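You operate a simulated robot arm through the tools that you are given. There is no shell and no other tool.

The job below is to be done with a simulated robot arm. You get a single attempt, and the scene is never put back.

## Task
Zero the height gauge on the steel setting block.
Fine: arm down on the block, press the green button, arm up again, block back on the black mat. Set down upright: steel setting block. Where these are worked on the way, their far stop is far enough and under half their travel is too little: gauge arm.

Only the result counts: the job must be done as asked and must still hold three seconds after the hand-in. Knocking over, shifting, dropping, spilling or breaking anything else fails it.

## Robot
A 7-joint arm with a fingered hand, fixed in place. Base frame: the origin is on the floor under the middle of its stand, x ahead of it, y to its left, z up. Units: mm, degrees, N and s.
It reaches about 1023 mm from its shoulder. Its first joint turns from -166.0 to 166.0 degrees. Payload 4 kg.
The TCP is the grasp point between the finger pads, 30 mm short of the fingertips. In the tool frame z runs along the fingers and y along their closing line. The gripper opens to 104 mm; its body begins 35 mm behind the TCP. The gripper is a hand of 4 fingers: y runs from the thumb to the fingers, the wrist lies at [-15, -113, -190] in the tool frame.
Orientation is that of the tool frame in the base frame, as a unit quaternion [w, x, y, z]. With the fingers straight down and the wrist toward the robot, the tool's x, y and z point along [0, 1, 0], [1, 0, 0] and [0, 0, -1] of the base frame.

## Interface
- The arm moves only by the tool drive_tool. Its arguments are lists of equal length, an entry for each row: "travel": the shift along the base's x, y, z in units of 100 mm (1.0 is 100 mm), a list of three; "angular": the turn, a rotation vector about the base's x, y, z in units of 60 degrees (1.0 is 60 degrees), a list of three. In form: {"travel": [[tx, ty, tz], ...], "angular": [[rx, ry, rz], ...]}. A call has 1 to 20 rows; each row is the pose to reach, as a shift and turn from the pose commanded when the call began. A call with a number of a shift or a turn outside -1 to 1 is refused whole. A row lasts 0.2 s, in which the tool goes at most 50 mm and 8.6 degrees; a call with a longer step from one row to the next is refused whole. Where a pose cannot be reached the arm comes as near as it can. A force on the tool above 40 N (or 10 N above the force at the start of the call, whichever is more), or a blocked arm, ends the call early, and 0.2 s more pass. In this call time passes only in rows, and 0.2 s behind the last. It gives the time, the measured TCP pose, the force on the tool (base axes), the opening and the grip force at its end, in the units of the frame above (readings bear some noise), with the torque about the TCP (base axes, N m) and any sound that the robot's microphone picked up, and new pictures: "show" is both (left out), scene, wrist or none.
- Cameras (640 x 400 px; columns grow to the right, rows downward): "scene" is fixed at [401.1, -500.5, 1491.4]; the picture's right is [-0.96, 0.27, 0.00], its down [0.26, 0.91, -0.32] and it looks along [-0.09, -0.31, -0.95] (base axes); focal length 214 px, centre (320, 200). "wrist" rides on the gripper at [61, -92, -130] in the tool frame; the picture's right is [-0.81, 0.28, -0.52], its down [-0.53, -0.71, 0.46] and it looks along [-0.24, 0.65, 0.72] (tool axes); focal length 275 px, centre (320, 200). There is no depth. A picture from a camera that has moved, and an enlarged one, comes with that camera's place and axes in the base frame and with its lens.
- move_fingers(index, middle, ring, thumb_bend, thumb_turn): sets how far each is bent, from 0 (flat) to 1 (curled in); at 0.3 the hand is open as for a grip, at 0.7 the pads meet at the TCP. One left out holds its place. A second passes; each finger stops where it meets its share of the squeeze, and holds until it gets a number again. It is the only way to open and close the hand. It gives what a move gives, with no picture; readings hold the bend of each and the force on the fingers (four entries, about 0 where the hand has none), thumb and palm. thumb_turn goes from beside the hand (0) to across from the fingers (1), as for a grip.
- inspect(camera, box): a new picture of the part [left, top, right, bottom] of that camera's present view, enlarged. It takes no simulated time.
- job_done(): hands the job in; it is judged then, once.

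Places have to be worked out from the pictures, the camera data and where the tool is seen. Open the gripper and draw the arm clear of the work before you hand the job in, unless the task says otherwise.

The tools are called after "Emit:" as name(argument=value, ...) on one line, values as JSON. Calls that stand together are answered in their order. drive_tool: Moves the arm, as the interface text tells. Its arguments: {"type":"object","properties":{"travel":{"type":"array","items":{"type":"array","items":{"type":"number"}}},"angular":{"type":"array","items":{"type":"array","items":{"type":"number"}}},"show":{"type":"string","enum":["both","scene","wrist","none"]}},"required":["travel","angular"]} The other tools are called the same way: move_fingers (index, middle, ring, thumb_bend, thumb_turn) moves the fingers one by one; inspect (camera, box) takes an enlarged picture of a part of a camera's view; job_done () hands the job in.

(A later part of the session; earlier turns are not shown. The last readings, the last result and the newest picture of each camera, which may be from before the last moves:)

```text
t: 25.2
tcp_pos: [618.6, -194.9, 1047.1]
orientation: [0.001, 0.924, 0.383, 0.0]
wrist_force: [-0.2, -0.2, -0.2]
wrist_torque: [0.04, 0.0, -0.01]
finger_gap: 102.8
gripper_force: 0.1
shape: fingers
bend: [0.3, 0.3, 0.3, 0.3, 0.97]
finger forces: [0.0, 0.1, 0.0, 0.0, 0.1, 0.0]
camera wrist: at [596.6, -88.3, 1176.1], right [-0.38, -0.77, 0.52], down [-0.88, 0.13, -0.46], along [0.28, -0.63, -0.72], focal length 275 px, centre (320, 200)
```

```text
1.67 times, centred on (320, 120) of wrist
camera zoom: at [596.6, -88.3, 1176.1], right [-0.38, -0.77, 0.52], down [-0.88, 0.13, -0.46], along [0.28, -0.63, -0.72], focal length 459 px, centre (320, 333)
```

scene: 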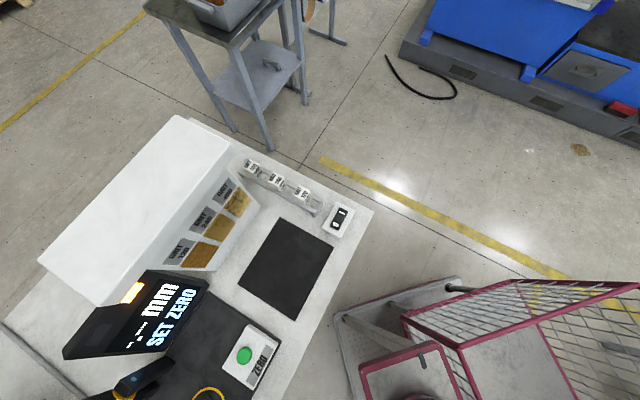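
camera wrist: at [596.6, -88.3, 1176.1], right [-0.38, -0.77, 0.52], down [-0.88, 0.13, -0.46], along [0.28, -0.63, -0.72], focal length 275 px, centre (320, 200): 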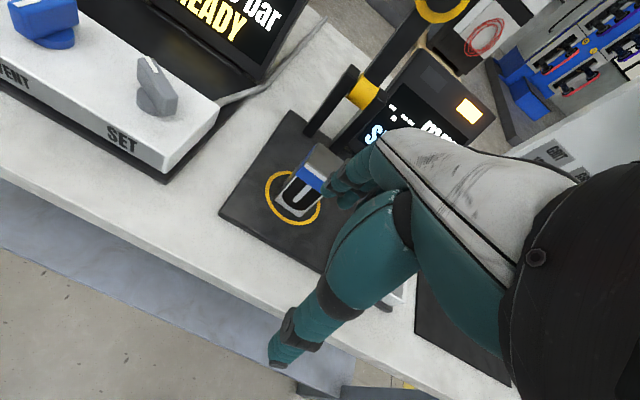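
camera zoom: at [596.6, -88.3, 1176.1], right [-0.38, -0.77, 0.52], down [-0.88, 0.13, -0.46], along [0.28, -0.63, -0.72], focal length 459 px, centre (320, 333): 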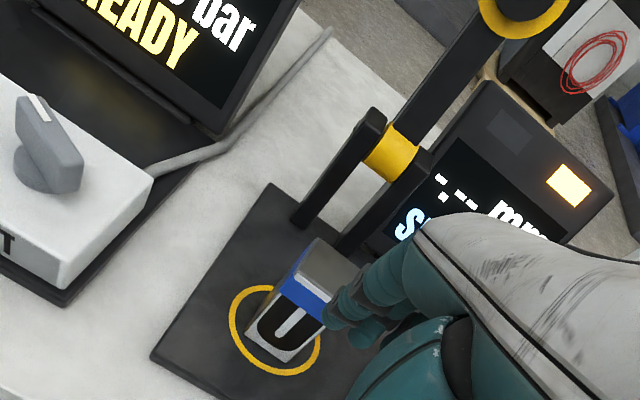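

The block sits well inside the ring. I raise the camera to see the whole gauge arm and handle for a precise fix.

Emit:
drive_tool(travel=[[-0.05, 0.05, 0.25], [-0.1, 0.1, 0.5], [-0.1, 0.1, 0.75], [-0.1, 0.1, 1.0], [-0.1, 0.1, 1.0]], angular=[[0, 0, 0], [0, 0, 0], [0, 0, 0], [0, 0, 0], [0, 0, 0]], show="none")

Emit:
drive_tool(travel=[[-0.1, 0, 0.25], [-0.2, 0, 0.5], [-0.3, 0, 0.75], [-0.4, 0, 1.0], [-0.4, 0, 1.0]], angular=[[0, 0, 0], [0, 0, 0], [0, 0, 0], [0, 0, 0], [0, 0, 0]], show="wrist")

Emit:
inspect(camera="wrist", box=[240, 20, 460, 220])

```text
t: 26.4
tcp_pos: [606.9, -185.6, 1147.0]
orientation: [-0.001, 0.924, 0.383, -0.001]
wrist_force: [-0.7, -0.1, 0.8]
wrist_torque: [0.0, -0.03, 0.03]
finger_gap: 102.9
gripper_force: 0.0
shape: fingers
bend: [0.3, 0.3, 0.3, 0.3, 0.97]
finger forces: [0.0, 0.0, 0.0, 0.0, 0.0, 0.1]
```

```text
t: 27.6
tcp_pos: [566.5, -184.6, 1245.7]
orientation: [0.0, 0.924, 0.382, 0.0]
wrist_force: [0.7, 0.3, 0.6]
wrist_torque: [-0.01, 0.0, 0.0]
finger_gap: 102.8
gripper_force: 0.0
shape: fingers
bend: [0.3, 0.3, 0.3, 0.3, 0.97]
finger forces: [0.0, 0.1, 0.0, 0.0, 0.0, 0.0]
camera wrist: at [544.5, -78.5, 1376.0], right [-0.38, -0.77, 0.52], down [-0.88, 0.13, -0.46], along [0.28, -0.63, -0.72], focal length 275 px, centre (320, 200)
```

wrist: 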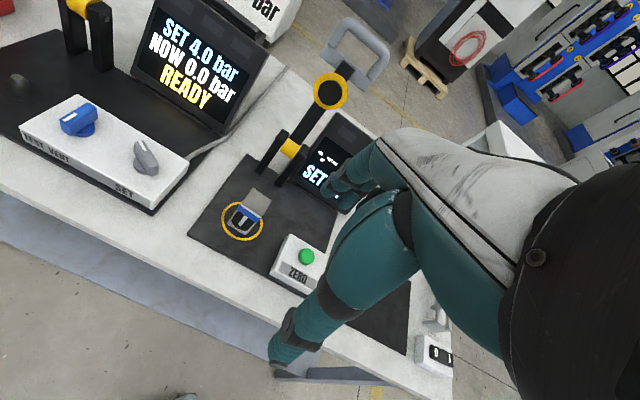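

```text
2.00 times, centred on (350, 120) of wrist
camera zoom: at [544.5, -78.5, 1376.0], right [-0.38, -0.77, 0.52], down [-0.88, 0.13, -0.46], along [0.28, -0.63, -0.72], focal length 551 px, centre (260, 360)
```

zoom: 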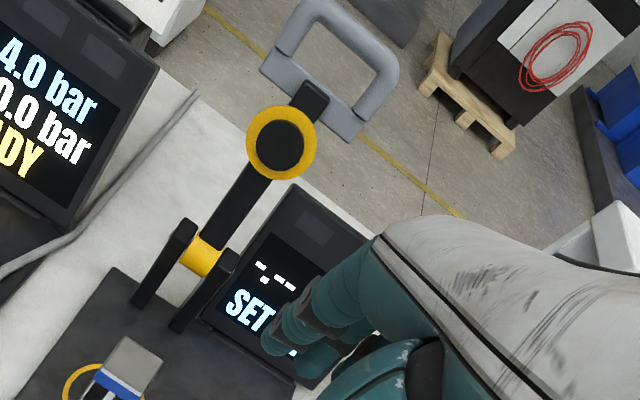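

Triangulating two views: arm hinge at about (804, -386, 1011), handle bar centre near (849, -424, 1229), leaning ~15° back, radius ~226 mm. I'll use a hand tilted 45° (fingers forward-down) so fingers can pull the bar down along its arc; first I tilt here in free space.

Emit:
drive_tool(travel=[[0, 0, 0], [0, 0, 0], [0, 0, 0], [0, 0, 0], [0, 0, 0], [0, 0, 0], [0, 0, 0], [0, 0, 0]], angular=[[-0.08, -0.08, 0], [-0.16, -0.16, 0], [-0.24, -0.24, 0], [-0.32, -0.32, 0], [-0.4, -0.4, 0], [-0.48, -0.48, 0], [-0.53, -0.53, 0], [-0.53, -0.53, 0]])

Emit:
inspect(camera="wrist", box=[160, 100, 480, 320])

```text
t: 29.4
tcp_pos: [571.6, -183.7, 1255.1]
orientation: [0.352, 0.854, 0.353, 0.147]
wrist_force: [-0.1, 0.4, -1.2]
wrist_torque: [-0.02, 0.01, -0.04]
finger_gap: 102.8
gripper_force: 0.1
shape: fingers
bend: [0.3, 0.3, 0.3, 0.3, 0.97]
finger forces: [0.0, 0.0, 0.0, 0.1, 0.1, 0.0]
out of reach, approached as far as the arm can: row 7, 8
camera wrist: at [504.4, -30.5, 1282.6], right [-0.69, -0.45, 0.56], down [-0.51, -0.24, -0.83], along [0.51, -0.86, -0.06], focal length 275 px, centre (320, 200)
```

scene: 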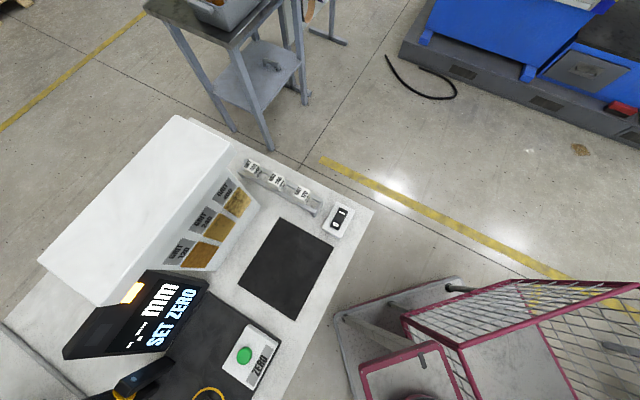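
wrist: 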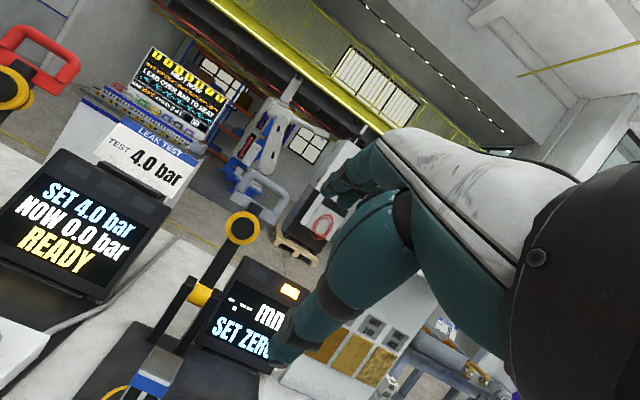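

```text
1.82 times, centred on (320, 210) of wrist
camera zoom: at [504.4, -30.5, 1282.6], right [-0.69, -0.45, 0.56], down [-0.51, -0.24, -0.83], along [0.51, -0.86, -0.06], focal length 500 px, centre (320, 182)
```

zoom: 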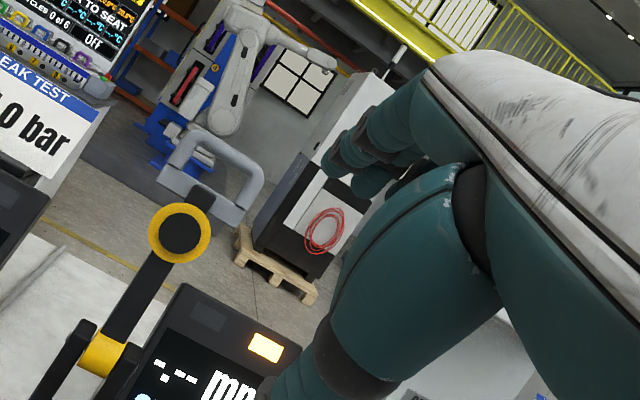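

The 45° tilt is just out of reach this close to the robot, but the handle position can be refined to about N 908, z 1222 in bench axes. I move outward and up with the same tilt, where the wrist has more room.

Emit:
drive_tool(travel=[[0.2, -0.16, 0.09], [0.4, -0.31, 0.17], [0.6, -0.47, 0.26], [0.8, -0.63, 0.34], [0.98, -0.77, 0.42], [0.98, -0.77, 0.42]], angular=[[0, 0, 0], [0, 0, 0], [0, 0, 0], [0, 0, 0], [0, 0, 0], [0, 0, 0]])

```text
t: 30.1
tcp_pos: [632.8, -131.5, 1275.1]
orientation: [0.334, 0.805, 0.452, 0.188]
wrist_force: [-0.6, 0.2, -0.5]
wrist_torque: [0.0, -0.03, 0.01]
finger_gap: 102.9
gripper_force: 0.1
shape: fingers
bend: [0.3, 0.3, 0.3, 0.3, 0.97]
finger forces: [0.0, 0.0, 0.1, 0.1, 0.0, 0.1]
stopped in row 3: the arm was blocked; the commanded pose is now the measured one
camera wrist: at [530.1, 0.3, 1302.2], right [-0.57, -0.61, 0.56], down [-0.43, -0.36, -0.83], along [0.7, -0.71, -0.06], focal length 275 px, centre (320, 200)
```

scene: 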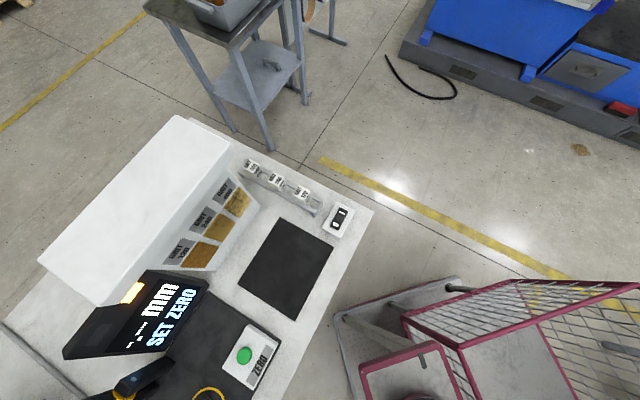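
wrist: 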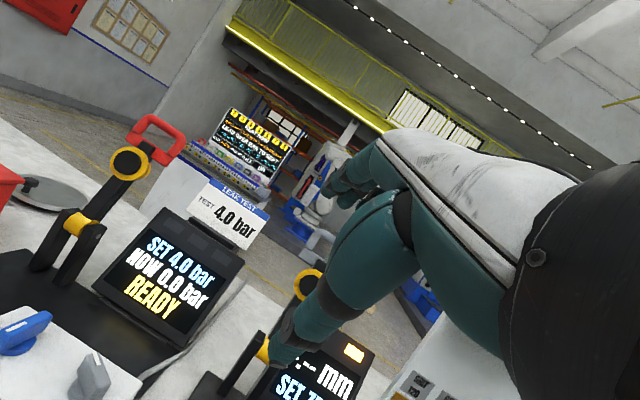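

The wrist joint hit a limit at that pose and the hand yawed to about -31°, which is actually close to the radial direction toward the handle. I keep this orientation and move outward/right at height, watching for reach.

Emit:
drive_tool(travel=[[0.12, -0.2, 0.05], [0.24, -0.4, 0.1], [0.36, -0.6, 0.15], [0.48, -0.8, 0.2], [0.6, -1.0, 0.25], [0.6, -1.0, 0.25]], angular=[[0, 0, 0], [0, 0, 0], [0, 0, 0], [0, 0, 0], [0, 0, 0], [0, 0, 0]], show="wrist")

```text
t: 31.5
tcp_pos: [692.4, -232.4, 1300.9]
orientation: [0.334, 0.805, 0.453, 0.187]
wrist_force: [0.7, -0.1, 0.0]
wrist_torque: [-0.01, -0.05, -0.04]
finger_gap: 102.7
gripper_force: 0.0
shape: fingers
bend: [0.3, 0.3, 0.3, 0.3, 0.97]
finger forces: [0.0, 0.0, 0.0, 0.0, 0.0, 0.0]
camera wrist: at [591.1, -99.8, 1327.7], right [-0.57, -0.6, 0.56], down [-0.43, -0.36, -0.83], along [0.7, -0.71, -0.05], focal length 275 px, centre (320, 200)
```

wrist: 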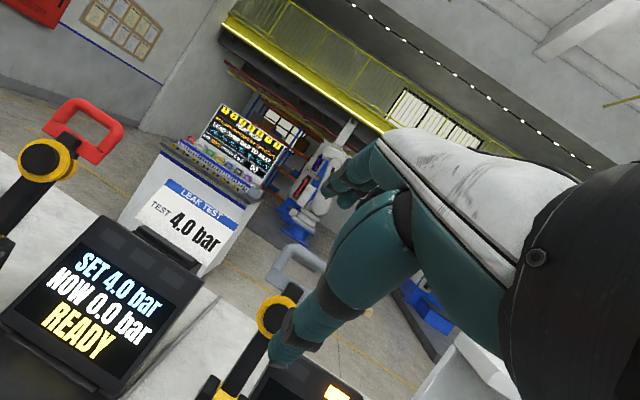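

That is reachable. I try turning the hand back to square (-14° yaw) while moving further out toward the handle.

Emit:
drive_tool(travel=[[0.1, -0.15, 0.0], [0.2, -0.3, 0.0], [0.3, -0.45, 0.0], [0.4, -0.6, 0.0], [0.45, -0.7, 0.0], [0.45, -0.7, 0]], angular=[[0, 0, -0.05], [0, 0, -0.1], [0, 0, -0.15], [0, 0, -0.2], [0, 0, -0.23], [0, 0, -0.23]], show="wrist")

Emit:
inspect(camera="wrist", box=[160, 180, 400, 400])

```text
t: 32.9
tcp_pos: [737.6, -303.4, 1300.1]
orientation: [0.354, 0.854, 0.351, 0.146]
wrist_force: [0.4, 0.2, -1.0]
wrist_torque: [-0.05, 0.0, 0.0]
finger_gap: 103.3
gripper_force: 0.1
shape: fingers
bend: [0.3, 0.3, 0.3, 0.3, 0.97]
finger forces: [0.0, 0.1, 0.0, 0.0, 0.0, 0.0]
camera wrist: at [671.2, -150.3, 1327.0], right [-0.7, -0.45, 0.56], down [-0.51, -0.24, -0.83], along [0.51, -0.86, -0.06], focal length 275 px, centre (320, 200)
```

wrist: 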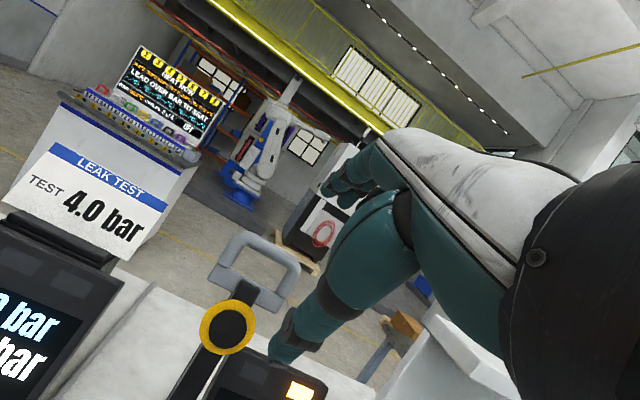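

```text
1.82 times, centred on (280, 290) of wrist
camera zoom: at [671.2, -150.3, 1327.0], right [-0.7, -0.45, 0.56], down [-0.51, -0.24, -0.83], along [0.51, -0.86, -0.06], focal length 500 px, centre (393, 36)
```

zoom: 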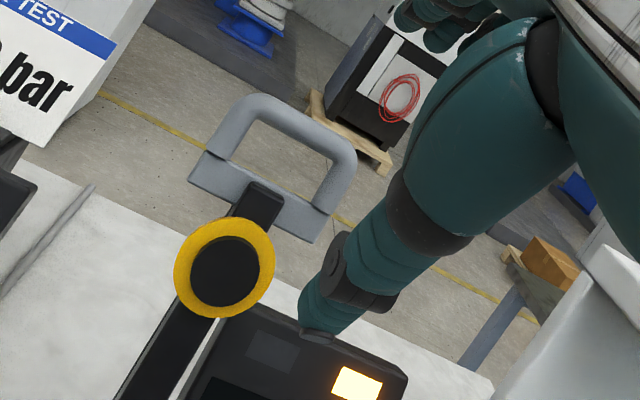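

Now the hand is square and tilted 45° with the handle clearly visible; its bar is at about T 304, N 906, z 1225. I narrow the hand to roughly 58 mm so the thumb can enter the handle's opening, and advance to the staging point above and in front of the bar.

Emit:
move_fingers(index=0.47, middle=0.47, ring=0.47, thumb_bend=0.47)

Emit:
drive_tool(travel=[[0.17, -0.18, 0], [0.34, -0.36, 0], [0.51, -0.55, 0], [0.68, -0.72, 0], [0.68, -0.72, 0]], angular=[[0, 0, 0], [0, 0, 0], [0, 0, 0], [0, 0, 0], [0, 0, 0]], show="wrist")

Emit:
inspect(camera="wrist", box=[160, 180, 400, 400])

```text
t: 33.9
tcp_pos: [738.1, -303.6, 1300.4]
orientation: [0.353, 0.855, 0.35, 0.146]
wrist_force: [0.8, 0.7, 0.3]
wrist_torque: [0.03, -0.02, -0.02]
finger_gap: 60.5
gripper_force: 0.0
shape: fingers
bend: [0.47, 0.47, 0.47, 0.47, 0.97]
finger forces: [0.0, 0.0, 0.0, 0.0, 0.0, 0.0]
```

```text
t: 35.1
tcp_pos: [806.6, -375.8, 1301.1]
orientation: [0.352, 0.854, 0.353, 0.147]
wrist_force: [0.4, 0.3, -0.4]
wrist_torque: [0.0, 0.07, -0.01]
finger_gap: 60.5
gripper_force: 0.1
shape: fingers
bend: [0.47, 0.47, 0.47, 0.47, 0.97]
finger forces: [0.0, 0.0, 0.0, 0.0, 0.0, 0.1]
camera wrist: at [739.6, -222.0, 1327.2], right [-0.7, -0.45, 0.56], down [-0.51, -0.25, -0.83], along [0.51, -0.86, -0.06], focal length 275 px, centre (320, 200)
```

wrist: 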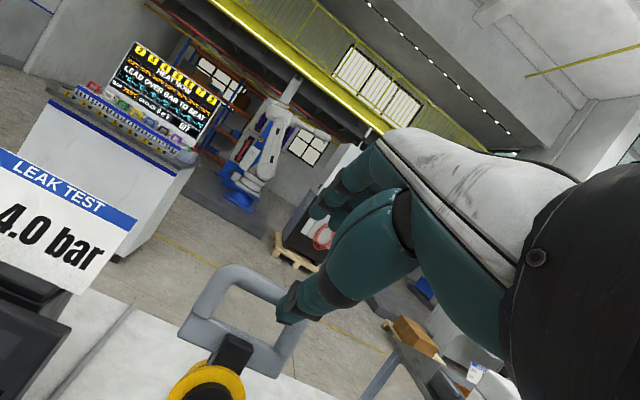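

```text
1.82 times, centred on (280, 290) of wrist
camera zoom: at [739.6, -222.0, 1327.2], right [-0.7, -0.45, 0.56], down [-0.51, -0.25, -0.83], along [0.51, -0.86, -0.06], focal length 500 px, centre (393, 36)
```

zoom: 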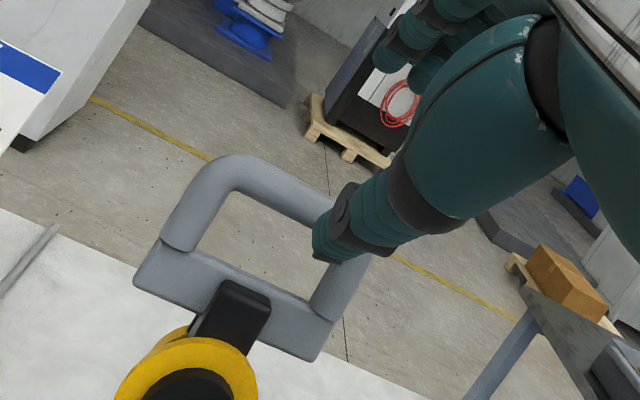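

The hand is aligned with the bar (T 305 vs 306). I advance along the finger direction so the bar enters between thumb and fingers.

Emit:
drive_tool(travel=[[0.08, -0.08, -0.12], [0.16, -0.16, -0.24], [0.24, -0.24, -0.36], [0.32, -0.32, -0.48], [0.32, -0.32, -0.48]], angular=[[0, 0, 0], [0, 0, 0], [0, 0, 0], [0, 0, 0], [0, 0, 0]], show="wrist")

Emit:
inspect(camera="wrist", box=[160, 180, 400, 400])

```text
t: 36.3
tcp_pos: [837.4, -405.9, 1250.7]
orientation: [0.353, 0.854, 0.353, 0.147]
wrist_force: [-0.2, -0.7, -0.7]
wrist_torque: [-0.01, 0.01, 0.0]
finger_gap: 60.3
gripper_force: 0.0
shape: fingers
bend: [0.47, 0.47, 0.47, 0.47, 0.97]
finger forces: [0.0, 0.0, 0.1, 0.0, 0.1, 0.0]
camera wrist: at [771.1, -252.8, 1277.7], right [-0.7, -0.45, 0.56], down [-0.51, -0.25, -0.83], along [0.51, -0.86, -0.06], focal length 275 px, centre (320, 200)
```

wrist: 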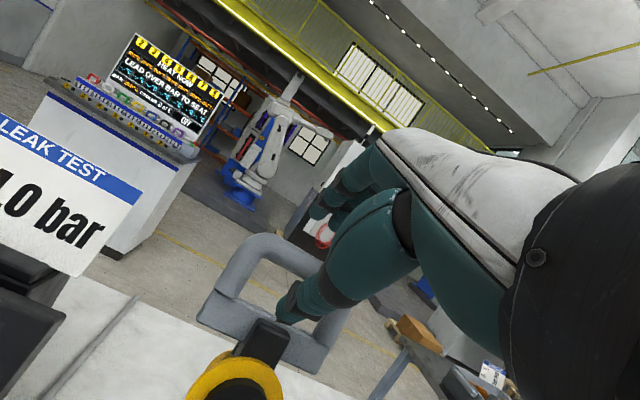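

```text
1.82 times, centred on (280, 290) of wrist
camera zoom: at [771.1, -252.8, 1277.7], right [-0.7, -0.45, 0.56], down [-0.51, -0.25, -0.83], along [0.51, -0.86, -0.06], focal length 500 px, centre (393, 36)
```

zoom: 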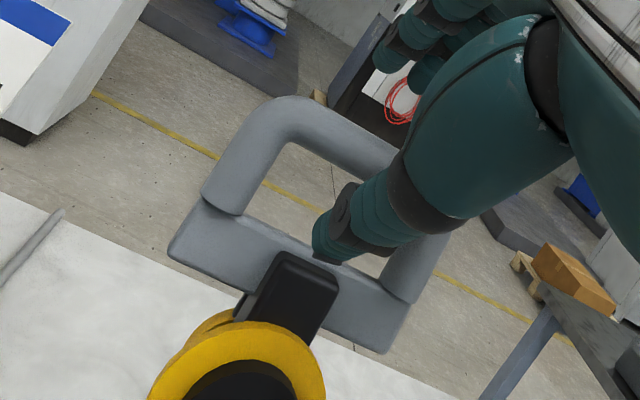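

The bar is now about 38 mm ahead of the TCP along the fingers, centred. I close the thumb slightly so it passes above the arm's end inside the handle opening, then advance 22 mm more.

Emit:
move_fingers(thumb_bend=0.55)

Emit:
drive_tool(travel=[[0.04, -0.04, -0.055], [0.08, -0.08, -0.11], [0.11, -0.11, -0.155], [0.11, -0.11, -0.155]], angular=[[0, 0, 0], [0, 0, 0], [0, 0, 0], [0, 0, 0]], show="wrist")

Emit:
inspect(camera="wrist", box=[200, 180, 400, 360])

```text
t: 37.3
tcp_pos: [839.1, -406.4, 1251.0]
orientation: [0.353, 0.854, 0.353, 0.147]
wrist_force: [0.2, -0.8, 0.5]
wrist_torque: [-0.01, 0.02, -0.03]
finger_gap: 50.4
gripper_force: 0.1
shape: fingers
bend: [0.47, 0.47, 0.47, 0.55, 0.97]
finger forces: [0.1, 0.0, 0.0, 0.0, 0.0, 0.1]
```

```text
t: 38.3
tcp_pos: [848.8, -417.4, 1236.7]
orientation: [0.353, 0.854, 0.353, 0.147]
wrist_force: [-0.9, 0.5, -0.5]
wrist_torque: [0.03, -0.03, 0.01]
finger_gap: 50.0
gripper_force: 0.1
shape: fingers
bend: [0.47, 0.47, 0.47, 0.55, 0.97]
finger forces: [0.0, 0.1, 0.0, 0.0, 0.0, 0.0]
camera wrist: at [781.9, -264.1, 1263.3], right [-0.7, -0.45, 0.56], down [-0.51, -0.25, -0.83], along [0.51, -0.86, -0.06], focal length 275 px, centre (320, 200)
```

wrist: 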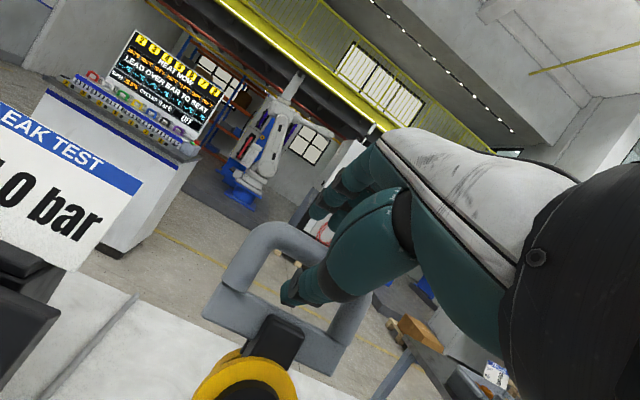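

```text
2.22 times, centred on (300, 270) of wrist
camera zoom: at [781.9, -264.1, 1263.3], right [-0.7, -0.45, 0.56], down [-0.51, -0.25, -0.83], along [0.51, -0.86, -0.06], focal length 612 px, centre (364, 44)
```

zoom: 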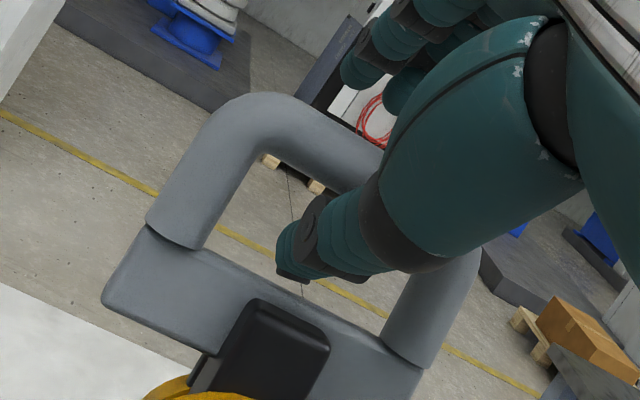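

The thumb is in the opening below the bar and the fingers are behind it. I close the fingers a bit more to form a snug cage around the bar.

Emit:
move_fingers(index=0.6, middle=0.6, ring=0.6)

Emit:
inspect(camera="wrist", box=[200, 180, 400, 360])

```text
t: 39.3
tcp_pos: [848.4, -417.7, 1236.6]
orientation: [0.353, 0.854, 0.352, 0.147]
wrist_force: [0.5, 1.3, 0.6]
wrist_torque: [0.01, 0.01, 0.04]
finger_gap: 33.1
gripper_force: 0.1
shape: fingers
bend: [0.6, 0.6, 0.6, 0.55, 0.97]
finger forces: [0.1, 0.0, 0.0, 0.0, 0.0, 0.1]
```

```text
2.22 times, centred on (300, 270) of wrist
camera zoom: at [781.8, -264.1, 1263.3], right [-0.7, -0.45, 0.56], down [-0.51, -0.25, -0.83], along [0.51, -0.86, -0.06], focal length 612 px, centre (364, 44)
```

zoom: 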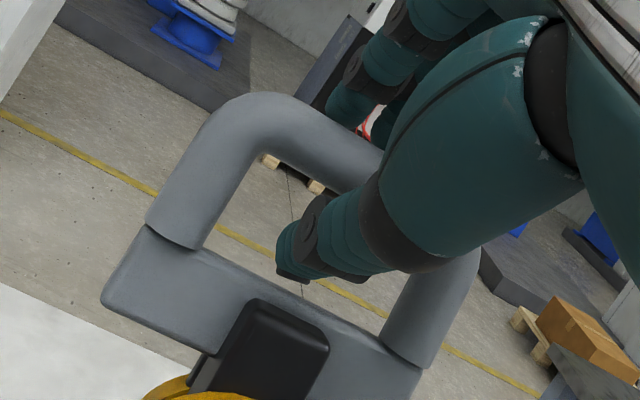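

No contact forces yet, the bar is caged with about 10 mm slack. I start pulling along the arc (about 10° of swing) and watch the force.

Emit:
drive_tool(travel=[[-0.066, 0.066, 0.025], [-0.132, 0.132, 0.046], [-0.2, 0.2, 0.064], [-0.268, 0.268, 0.077], [-0.268, 0.268, 0.077]], angular=[[0, 0, 0], [0, 0, 0], [0, 0, 0], [0, 0, 0], [0, 0, 0]], show="wrist")

Emit:
inspect(camera="wrist", box=[200, 180, 400, 360])

```text
t: 40.5
tcp_pos: [820.6, -392.3, 1243.6]
orientation: [0.354, 0.854, 0.352, 0.146]
wrist_force: [1.0, 0.7, -0.9]
wrist_torque: [0.0, -0.02, 0.04]
finger_gap: 33.2
gripper_force: 0.0
shape: fingers
bend: [0.6, 0.6, 0.6, 0.55, 0.97]
finger forces: [0.1, 0.0, 0.0, 0.0, 0.0, 0.1]
camera wrist: at [754.1, -238.1, 1271.0], right [-0.7, -0.45, 0.56], down [-0.51, -0.25, -0.83], along [0.51, -0.86, -0.06], focal length 275 px, centre (320, 200)
```

wrist: 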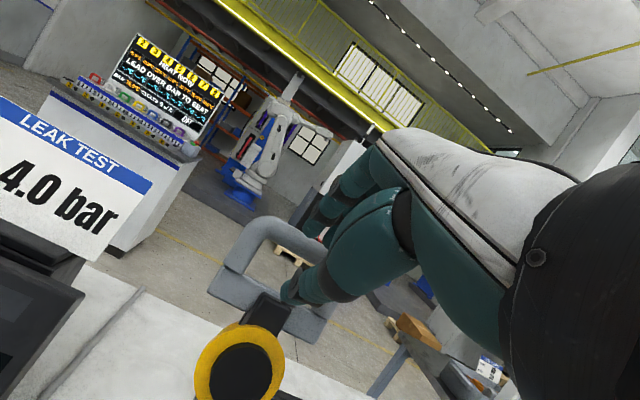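

```text
2.22 times, centred on (300, 270) of wrist
camera zoom: at [754.1, -238.1, 1271.0], right [-0.7, -0.45, 0.56], down [-0.51, -0.25, -0.83], along [0.51, -0.86, -0.06], focal length 612 px, centre (364, 44)
```

zoom: 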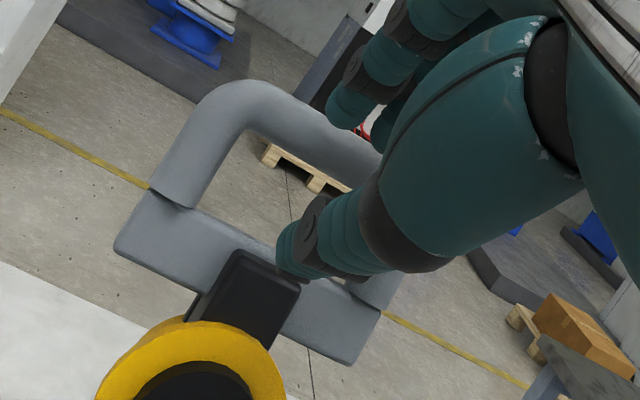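

The hand came back without the arm moving – the curled fingertips only passed over the bar, so it lies about 10 mm deeper than I thought. I'll instead close the hand into a firm "beak", go over the bar and push it from behind; first I back out and close.

Emit:
drive_tool(travel=[[-0.08, 0.08, 0.1], [-0.16, 0.16, 0.2], [-0.22, 0.22, 0.35], [-0.22, 0.22, 0.55], [-0.22, 0.22, 0.7], [-0.22, 0.22, 0.7]], angular=[[0, 0, 0], [0, 0, 0], [0, 0, 0], [0, 0, 0], [0, 0, 0], [0, 0, 0]], show="none")

Emit:
move_fingers(index=0.68, middle=0.68, ring=0.68, thumb_bend=0.66)

Emit:
inspect(camera="wrist", box=[160, 130, 420, 400])

```text
t: 41.9
tcp_pos: [799.9, -369.0, 1315.3]
orientation: [0.354, 0.854, 0.352, 0.147]
wrist_force: [0.4, -0.6, 0.4]
wrist_torque: [0.01, -0.03, 0.01]
finger_gap: 33.1
gripper_force: 0.1
shape: fingers
bend: [0.6, 0.6, 0.6, 0.55, 0.97]
finger forces: [0.1, 0.0, 0.0, 0.0, 0.0, 0.1]
```

```text
t: 42.9
tcp_pos: [798.4, -369.6, 1315.8]
orientation: [0.353, 0.854, 0.352, 0.146]
wrist_force: [-0.1, -0.1, 0.9]
wrist_torque: [0.03, 0.03, -0.02]
finger_gap: 8.9
gripper_force: 0.0
shape: fingers
bend: [0.68, 0.68, 0.68, 0.66, 0.97]
finger forces: [0.1, 0.1, 0.0, 0.0, 0.1, 0.0]
```

```text
1.48 times, centred on (290, 265) of wrist
camera zoom: at [731.8, -215.7, 1341.8], right [-0.7, -0.45, 0.56], down [-0.51, -0.25, -0.83], along [0.51, -0.86, -0.06], focal length 408 px, centre (364, 104)
```

zoom: 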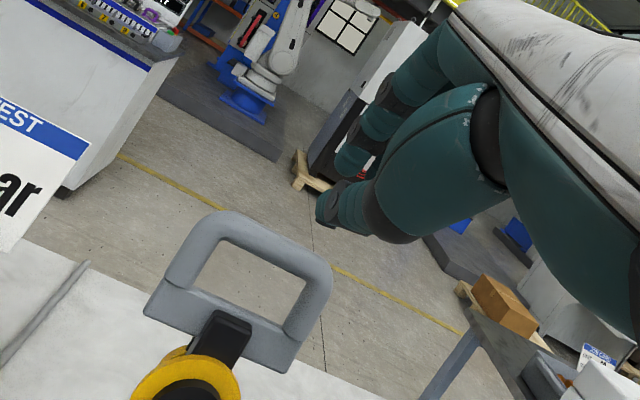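

The whole handle is visible; the bar is near N 910–920, z 1220. With the hand closed to a beak I cross over it at z 1315 to N≈938 and then come down behind it to z≈1249.

Emit:
drive_tool(travel=[[0.2, -0.2, 0], [0.4, -0.4, 0], [0.6, -0.6, 0], [0.8, -0.8, 0], [0.8, -0.8, 0]], angular=[[0, 0, 0], [0, 0, 0], [0, 0, 0], [0, 0, 0], [0, 0, 0]], show="wrist")

Emit:
inspect(camera="wrist", box=[160, 180, 420, 400])

```text
t: 44.1
tcp_pos: [877.7, -450.2, 1312.8]
orientation: [0.354, 0.854, 0.351, 0.146]
wrist_force: [-1.0, -0.4, 0.3]
wrist_torque: [-0.02, -0.03, 0.03]
finger_gap: 9.0
gripper_force: 0.1
shape: fingers
bend: [0.68, 0.68, 0.68, 0.66, 0.97]
finger forces: [0.0, 0.2, 0.0, 0.1, 0.1, 0.0]
camera wrist: at [811.3, -297.1, 1339.8], right [-0.7, -0.45, 0.56], down [-0.51, -0.25, -0.83], along [0.51, -0.86, -0.06], focal length 275 px, centre (320, 200)
```

wrist: 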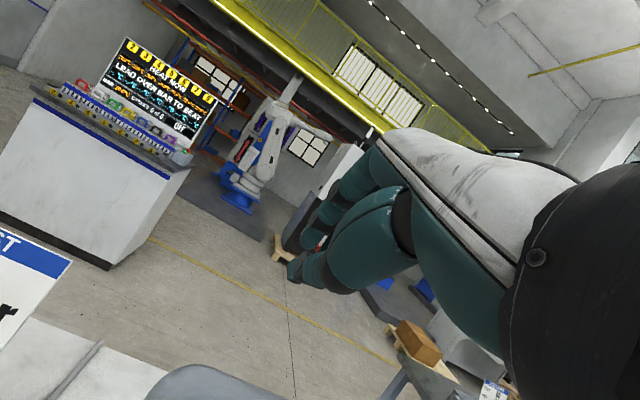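

```text
1.82 times, centred on (290, 290) of wrist
camera zoom: at [811.3, -297.1, 1339.8], right [-0.7, -0.45, 0.56], down [-0.51, -0.25, -0.83], along [0.51, -0.86, -0.06], focal length 500 px, centre (374, 36)
```

zoom: 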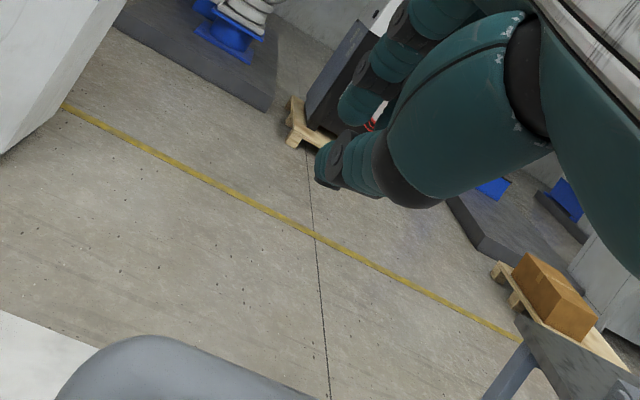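

The beak is now behind and above the bar. I lower it 64 mm to sit just behind the bar.

Emit:
drive_tool(travel=[[0, 0, -0.15], [0, 0, -0.3], [0, 0, -0.42], [0, 0, -0.53], [0, 0, -0.64], [0, 0, -0.64]], angular=[[0, 0, 0], [0, 0, 0], [0, 0, 0], [0, 0, 0], [0, 0, 0], [0, 0, 0]], show="wrist")

Emit:
inspect(camera="wrist", box=[160, 180, 420, 400])

```text
t: 45.5
tcp_pos: [880.7, -450.3, 1250.6]
orientation: [0.354, 0.854, 0.352, 0.147]
wrist_force: [-0.1, -0.5, 0.2]
wrist_torque: [0.0, 0.03, 0.03]
finger_gap: 8.7
gripper_force: 0.1
shape: fingers
bend: [0.68, 0.68, 0.68, 0.66, 0.97]
finger forces: [0.0, 0.0, 0.0, 0.0, 0.0, 0.0]
camera wrist: at [813.1, -296.3, 1277.1], right [-0.7, -0.45, 0.56], down [-0.51, -0.25, -0.83], along [0.51, -0.86, -0.06], focal length 275 px, centre (320, 200)
```

wrist: 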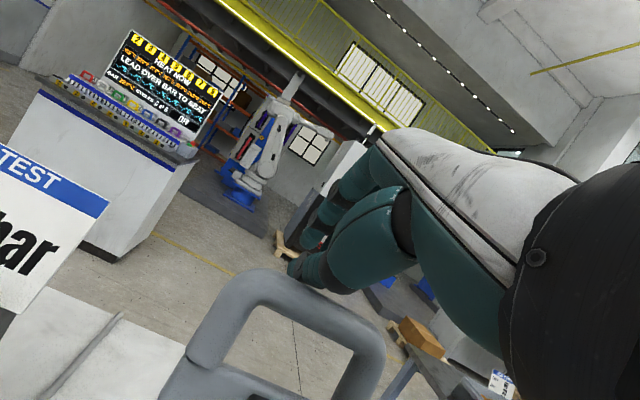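

```text
1.82 times, centred on (290, 290) of wrist
camera zoom: at [813.1, -296.3, 1277.1], right [-0.7, -0.45, 0.56], down [-0.51, -0.25, -0.83], along [0.51, -0.86, -0.06], focal length 500 px, centre (374, 36)
```

zoom: 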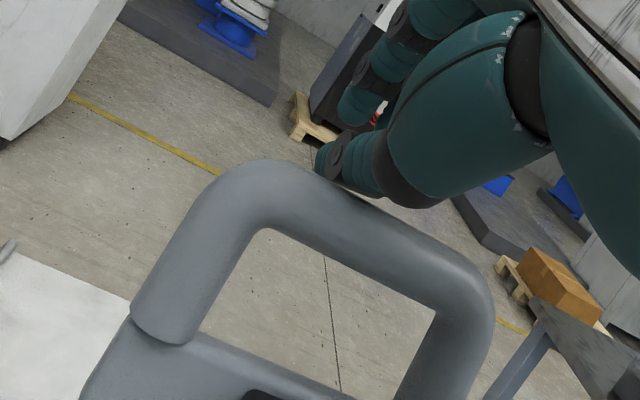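

The beak's lower thumb surface is too flat at this tilt and would slip over the bar. A vertical open hand is better for the first part: three fingers straight down behind the bar. I rise clear and turn the hand back to vertical.

Emit:
drive_tool(travel=[[0, 0, 0.2], [0, 0, 0.4], [0, 0, 0.6], [-0.1, 0.1, 0.8], [-0.2, 0.2, 1.0], [-0.2, 0.2, 1.0]], angular=[[0, 0, 0], [0, 0, 0], [0, 0, 0], [0, 0, 0], [0, 0, 0], [0, 0, 0]], show="none")

Emit:
drive_tool(travel=[[0, 0, 0.05], [0, 0, 0.1], [0, 0, 0.1], [0, 0, 0.1], [0, 0, 0.1], [0, 0, 0.1], [0, 0, 0.1], [0, 0, 0.1]], angular=[[0.08, 0.08, 0], [0.16, 0.16, 0], [0.24, 0.24, 0], [0.32, 0.32, 0], [0.4, 0.4, 0], [0.48, 0.48, 0], [0.53, 0.53, 0], [0.53, 0.53, 0]], show="wrist")

```text
t: 46.9
tcp_pos: [859.9, -427.5, 1350.8]
orientation: [0.353, 0.854, 0.353, 0.147]
wrist_force: [-0.8, -0.3, 1.3]
wrist_torque: [0.0, -0.01, -0.04]
finger_gap: 8.8
gripper_force: 0.0
shape: fingers
bend: [0.68, 0.68, 0.68, 0.66, 0.97]
finger forces: [0.0, 0.1, 0.0, 0.0, 0.0, 0.0]
```

```text
t: 48.7
tcp_pos: [855.6, -385.0, 1306.5]
orientation: [0.001, 0.925, 0.38, 0.0]
wrist_force: [-1.2, -1.0, 1.1]
wrist_torque: [0.1, -0.14, 0.05]
finger_gap: 8.3
gripper_force: 0.0
shape: fingers
bend: [0.68, 0.68, 0.68, 0.66, 0.97]
finger forces: [0.0, 0.1, 0.1, 0.1, 0.0, 0.1]
out of reach, approached as far as the arm can: row 6, 7, 8
camera wrist: at [835.0, -277.9, 1435.5], right [-0.38, -0.76, 0.52], down [-0.88, 0.13, -0.46], along [0.28, -0.63, -0.72], focal length 275 px, centre (320, 200)
```

wrist: 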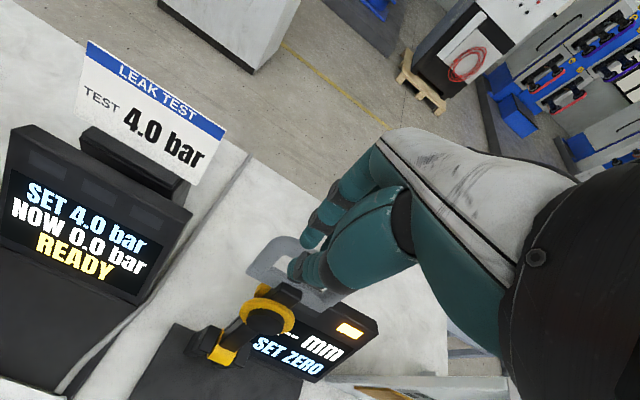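

The vertical pose is at the edge of reach up here, so it settled lower (z 1306); the handle is visible just below. I enlarge to fix the bar's place from this steeper view.

Emit:
inspect(camera="wrist", box=[200, 200, 400, 400])

```text
2.00 times, centred on (300, 300) of wrist
camera zoom: at [835.0, -277.9, 1435.5], right [-0.38, -0.76, 0.52], down [-0.88, 0.13, -0.46], along [0.28, -0.63, -0.72], focal length 551 px, centre (360, 0)
```

zoom: 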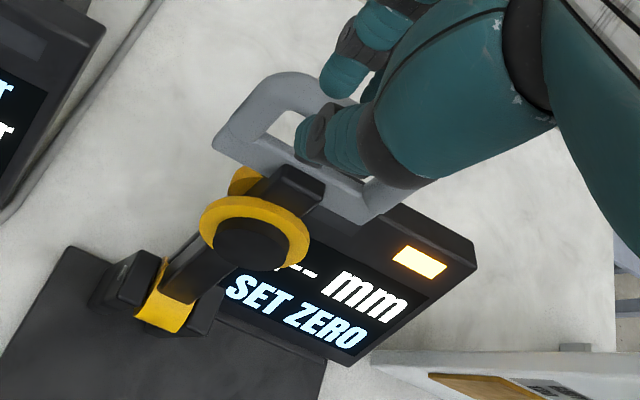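

The steeper view fixes the bar at about N 908, z 1222, T 305–310. I open the hand to a wide jaw here, then move to a point above the bar with the fingers just behind it (N 885, z 1272).

Emit:
move_fingers(index=0.33, middle=0.33, ring=0.33, thumb_bend=0.33)

Emit:
drive_tool(travel=[[-0.05, 0.05, -0.3], [-0.1, 0.1, -0.6], [-0.19, 0.2, -0.88], [-0.19, 0.2, -0.88], [-0.19, 0.2, -0.88]], angular=[[0, 0, 0], [0, 0, 0], [0, 0, 0], [0, 0, 0], [0, 0, 0]], show="wrist")

Emit:
inspect(camera="wrist", box=[180, 160, 400, 380])

```text
t: 49.7
tcp_pos: [857.5, -382.6, 1304.0]
orientation: [0.0, 0.925, 0.381, -0.001]
wrist_force: [0.1, -0.6, 0.5]
wrist_torque: [0.05, 0.01, 0.04]
finger_gap: 95.2
gripper_force: 0.2
shape: fingers
bend: [0.33, 0.33, 0.33, 0.33, 0.97]
finger forces: [0.0, 0.0, 0.1, 0.1, 0.0, 0.1]
```

```text
t: 50.9
tcp_pos: [837.7, -364.2, 1215.1]
orientation: [0.0, 0.924, 0.382, 0.0]
wrist_force: [2.5, -0.1, 3.4]
wrist_torque: [-0.07, -0.07, 0.04]
finger_gap: 97.3
gripper_force: 1.4
shape: fingers
bend: [0.32, 0.33, 0.33, 0.33, 0.97]
finger forces: [2.5, 0.1, 0.1, 0.0, 0.0, 0.1]
camera wrist: at [816.3, -257.4, 1345.4], right [-0.38, -0.77, 0.52], down [-0.88, 0.13, -0.46], along [0.28, -0.63, -0.72], focal length 275 px, centre (320, 200)
```

wrist: 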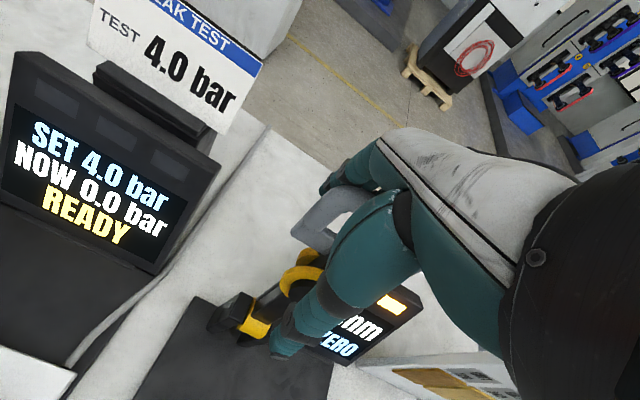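

```text
1.82 times, centred on (290, 270) of wrist
camera zoom: at [816.3, -257.4, 1345.4], right [-0.38, -0.77, 0.52], down [-0.88, 0.13, -0.46], along [0.28, -0.63, -0.72], focal length 500 px, centre (374, 73)
```

zoom: 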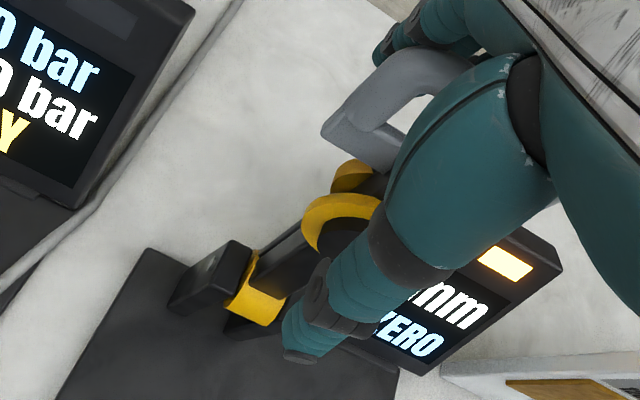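

The commanded pose had been reset to the measured one, so I ended up 30 mm left and lower than intended, with the index finger lightly touching the handle (2.5 N). I rise straight up 60 mm first, then shift to the intended spot.

Emit:
drive_tool(travel=[[0, 0, 0.2], [0, 0, 0.4], [0, 0, 0.6], [0, 0, 0.6]], angular=[[0, 0, 0], [0, 0, 0], [0, 0, 0], [0, 0, 0]], show="wrist")

Emit:
inspect(camera="wrist", box=[180, 160, 400, 380])

```text
t: 51.9
tcp_pos: [836.8, -363.0, 1276.0]
orientation: [0.001, 0.925, 0.381, -0.001]
wrist_force: [-0.9, 0.0, -0.4]
wrist_torque: [0.0, 0.01, 0.0]
finger_gap: 95.9
gripper_force: 0.0
shape: fingers
bend: [0.33, 0.33, 0.33, 0.33, 0.97]
finger forces: [0.1, 0.0, 0.0, 0.1, 0.1, 0.0]
camera wrist: at [816.7, -255.6, 1405.5], right [-0.38, -0.77, 0.52], down [-0.88, 0.13, -0.45], along [0.28, -0.63, -0.72], focal length 275 px, centre (320, 200)
```

wrist: 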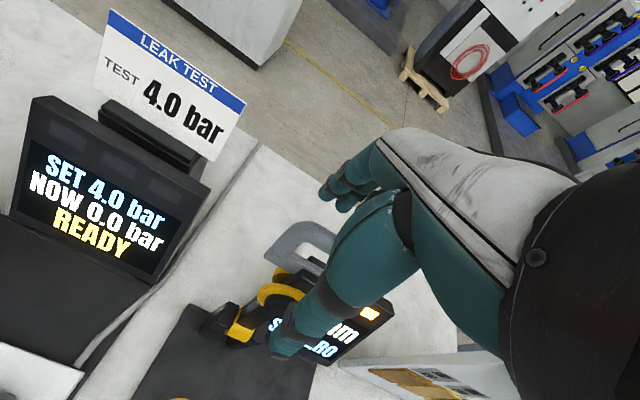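

```text
1.82 times, centred on (290, 270) of wrist
camera zoom: at [816.7, -255.6, 1405.5], right [-0.38, -0.77, 0.52], down [-0.88, 0.13, -0.45], along [0.28, -0.63, -0.72], focal length 500 px, centre (374, 73)
```

zoom: 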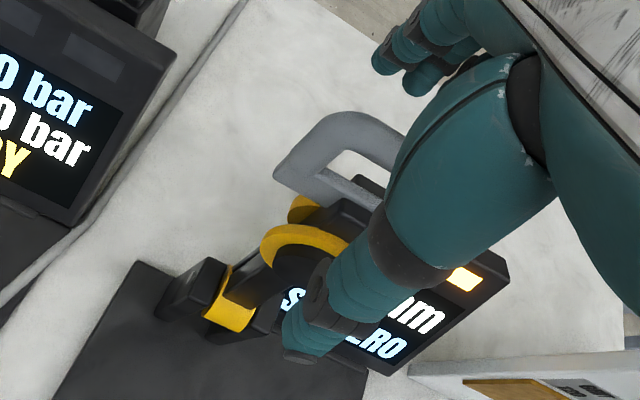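

The contact nudged the arm forward: the bar now sits near N 880, z 1230, and it stayed there, so the hinge holds by friction and moves easily. I shift to be centred over the bar with fingers behind it, then lower to z≈1223.

Emit:
drive_tool(travel=[[-0.06, -0.15, 0], [-0.13, -0.3, 0], [-0.13, -0.3, 0], [-0.13, -0.3, -0.12], [-0.13, -0.3, -0.24], [-0.13, -0.3, -0.36], [-0.13, -0.3, -0.46], [-0.13, -0.3, -0.53], [-0.13, -0.3, -0.53]], angular=[[0, 0, 0], [0, 0, 0], [0, 0, 0], [0, 0, 0], [0, 0, 0], [0, 0, 0], [0, 0, 0], [0, 0, 0], [0, 0, 0]], show="wrist")

Emit:
inspect(camera="wrist", box=[180, 160, 400, 380])

```text
t: 53.9
tcp_pos: [825.5, -392.2, 1223.2]
orientation: [0.0, 0.924, 0.382, -0.001]
wrist_force: [0.6, 0.0, 0.0]
wrist_torque: [-0.03, 0.0, -0.01]
finger_gap: 96.0
gripper_force: 0.1
shape: fingers
bend: [0.33, 0.33, 0.33, 0.33, 0.97]
finger forces: [0.1, 0.0, 0.0, 0.1, 0.1, 0.1]
camera wrist: at [804.8, -285.5, 1352.6], right [-0.38, -0.77, 0.52], down [-0.88, 0.13, -0.45], along [0.28, -0.63, -0.72], focal length 275 px, centre (320, 200)
```

wrist: 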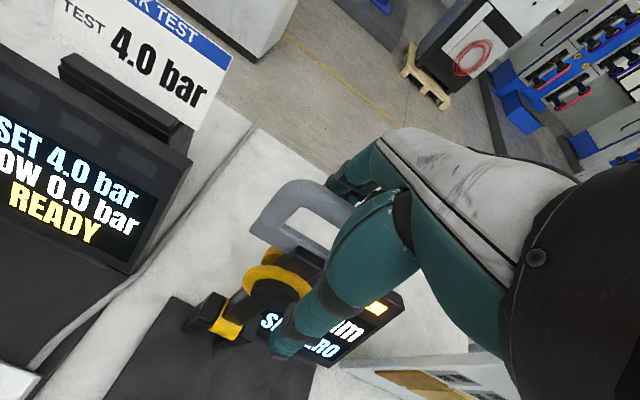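

```text
1.82 times, centred on (290, 270) of wrist
camera zoom: at [804.8, -285.5, 1352.6], right [-0.38, -0.77, 0.52], down [-0.88, 0.13, -0.45], along [0.28, -0.63, -0.72], focal length 500 px, centre (374, 73)
```

zoom: 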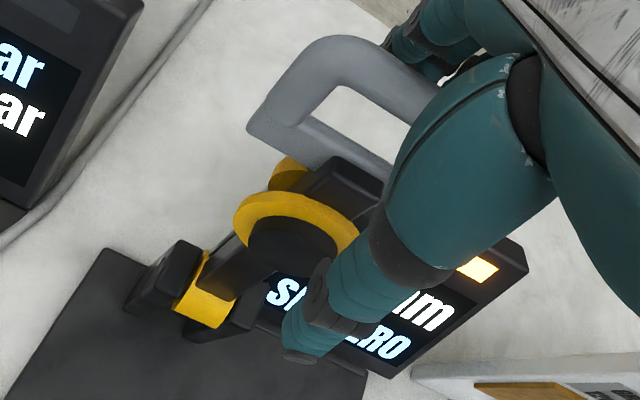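

The fingers now stand behind the bar (the bar hides their lower parts) with no contact. I pull toward the robot about 80 mm and watch the force and the arm.

Emit:
drive_tool(travel=[[-0.09, 0.09, 0], [-0.18, 0.18, 0.01], [-0.27, 0.27, 0.02], [-0.36, 0.36, 0.03], [-0.46, 0.46, 0.03], [-0.56, 0.56, 0.03], [-0.56, 0.56, 0.03]], angular=[[0, 0, 0], [0, 0, 0], [0, 0, 0], [0, 0, 0], [0, 0, 0], [0, 0, 0], [0, 0, 0]], show="wrist")

Emit:
inspect(camera="wrist", box=[180, 160, 400, 380])

```text
t: 55.5
tcp_pos: [771.6, -336.1, 1226.3]
orientation: [0.0, 0.924, 0.381, 0.0]
wrist_force: [0.6, -0.6, 0.0]
wrist_torque: [0.02, -0.01, -0.02]
finger_gap: 96.3
gripper_force: 0.1
shape: fingers
bend: [0.33, 0.33, 0.33, 0.33, 0.97]
finger forces: [0.6, 0.0, 0.0, 0.0, 0.0, 0.1]
camera wrist: at [749.7, -229.1, 1356.2], right [-0.38, -0.77, 0.52], down [-0.88, 0.13, -0.46], along [0.28, -0.63, -0.72], focal length 275 px, centre (320, 200)
```

wrist: 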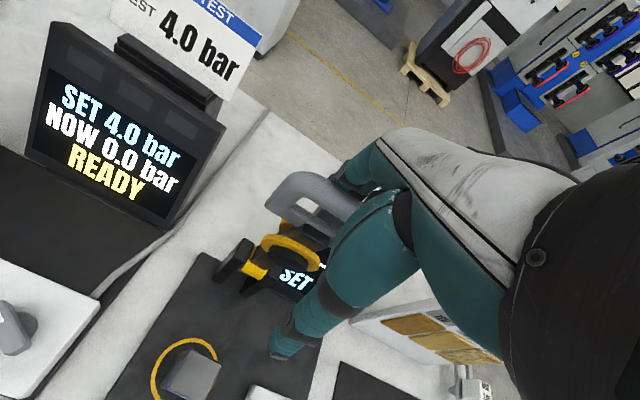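

```text
1.82 times, centred on (290, 270) of wrist
camera zoom: at [749.7, -229.1, 1356.2], right [-0.38, -0.77, 0.52], down [-0.88, 0.13, -0.46], along [0.28, -0.63, -0.72], focal length 500 px, centre (374, 73)
```

zoom: 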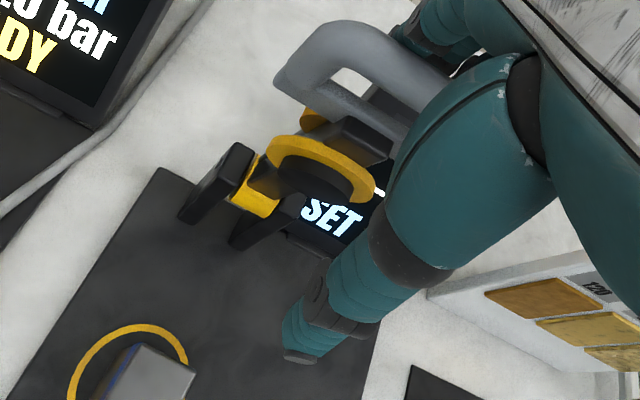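

The arm follows the fingers; it is now just past vertical. I continue along the arc to about 25° forward.

Emit:
drive_tool(travel=[[-0.06, 0.06, -0.01], [-0.113, 0.113, -0.02], [-0.17, 0.17, -0.035], [-0.226, 0.226, -0.05], [-0.28, 0.28, -0.07], [-0.339, 0.339, -0.09], [-0.39, 0.39, -0.115], [-0.438, 0.438, -0.14], [-0.49, 0.49, -0.17], [-0.537, 0.537, -0.2], [-0.537, 0.537, -0.2]], angular=[[0, 0, 0], [0, 0, 0], [0, 0, 0], [0, 0, 0], [0, 0, 0], [0, 0, 0], [0, 0, 0], [0, 0, 0], [0, 0, 0], [0, 0, 0], [0, 0, 0]], show="wrist")

Emit:
inspect(camera="wrist", box=[180, 160, 400, 380])

```text
t: 57.9
tcp_pos: [716.0, -282.2, 1206.0]
orientation: [0.0, 0.924, 0.381, 0.0]
wrist_force: [0.0, 0.1, 1.0]
wrist_torque: [-0.01, -0.02, -0.03]
finger_gap: 95.6
gripper_force: 0.1
shape: fingers
bend: [0.33, 0.33, 0.33, 0.33, 0.97]
finger forces: [0.3, 0.1, 0.0, 0.1, 0.0, 0.0]
camera wrist: at [695.3, -175.7, 1335.7], right [-0.38, -0.77, 0.52], down [-0.88, 0.13, -0.46], along [0.28, -0.63, -0.72], focal length 275 px, centre (320, 200)
```

wrist: 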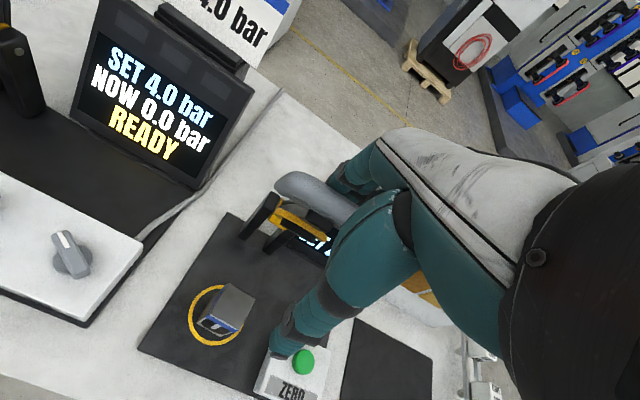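

```text
1.82 times, centred on (290, 270) of wrist
camera zoom: at [695.3, -175.7, 1335.7], right [-0.38, -0.77, 0.52], down [-0.88, 0.13, -0.46], along [0.28, -0.63, -0.72], focal length 500 px, centre (374, 73)
```

zoom: 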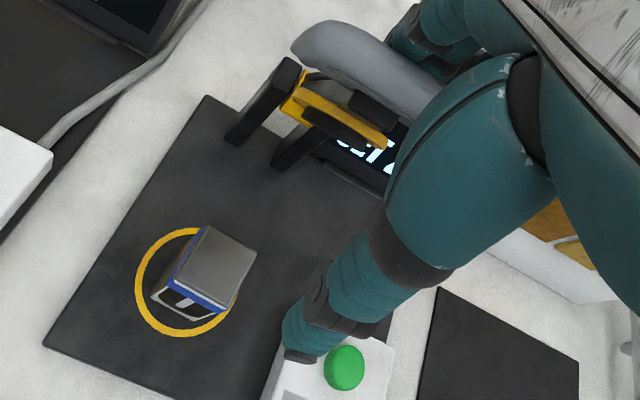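

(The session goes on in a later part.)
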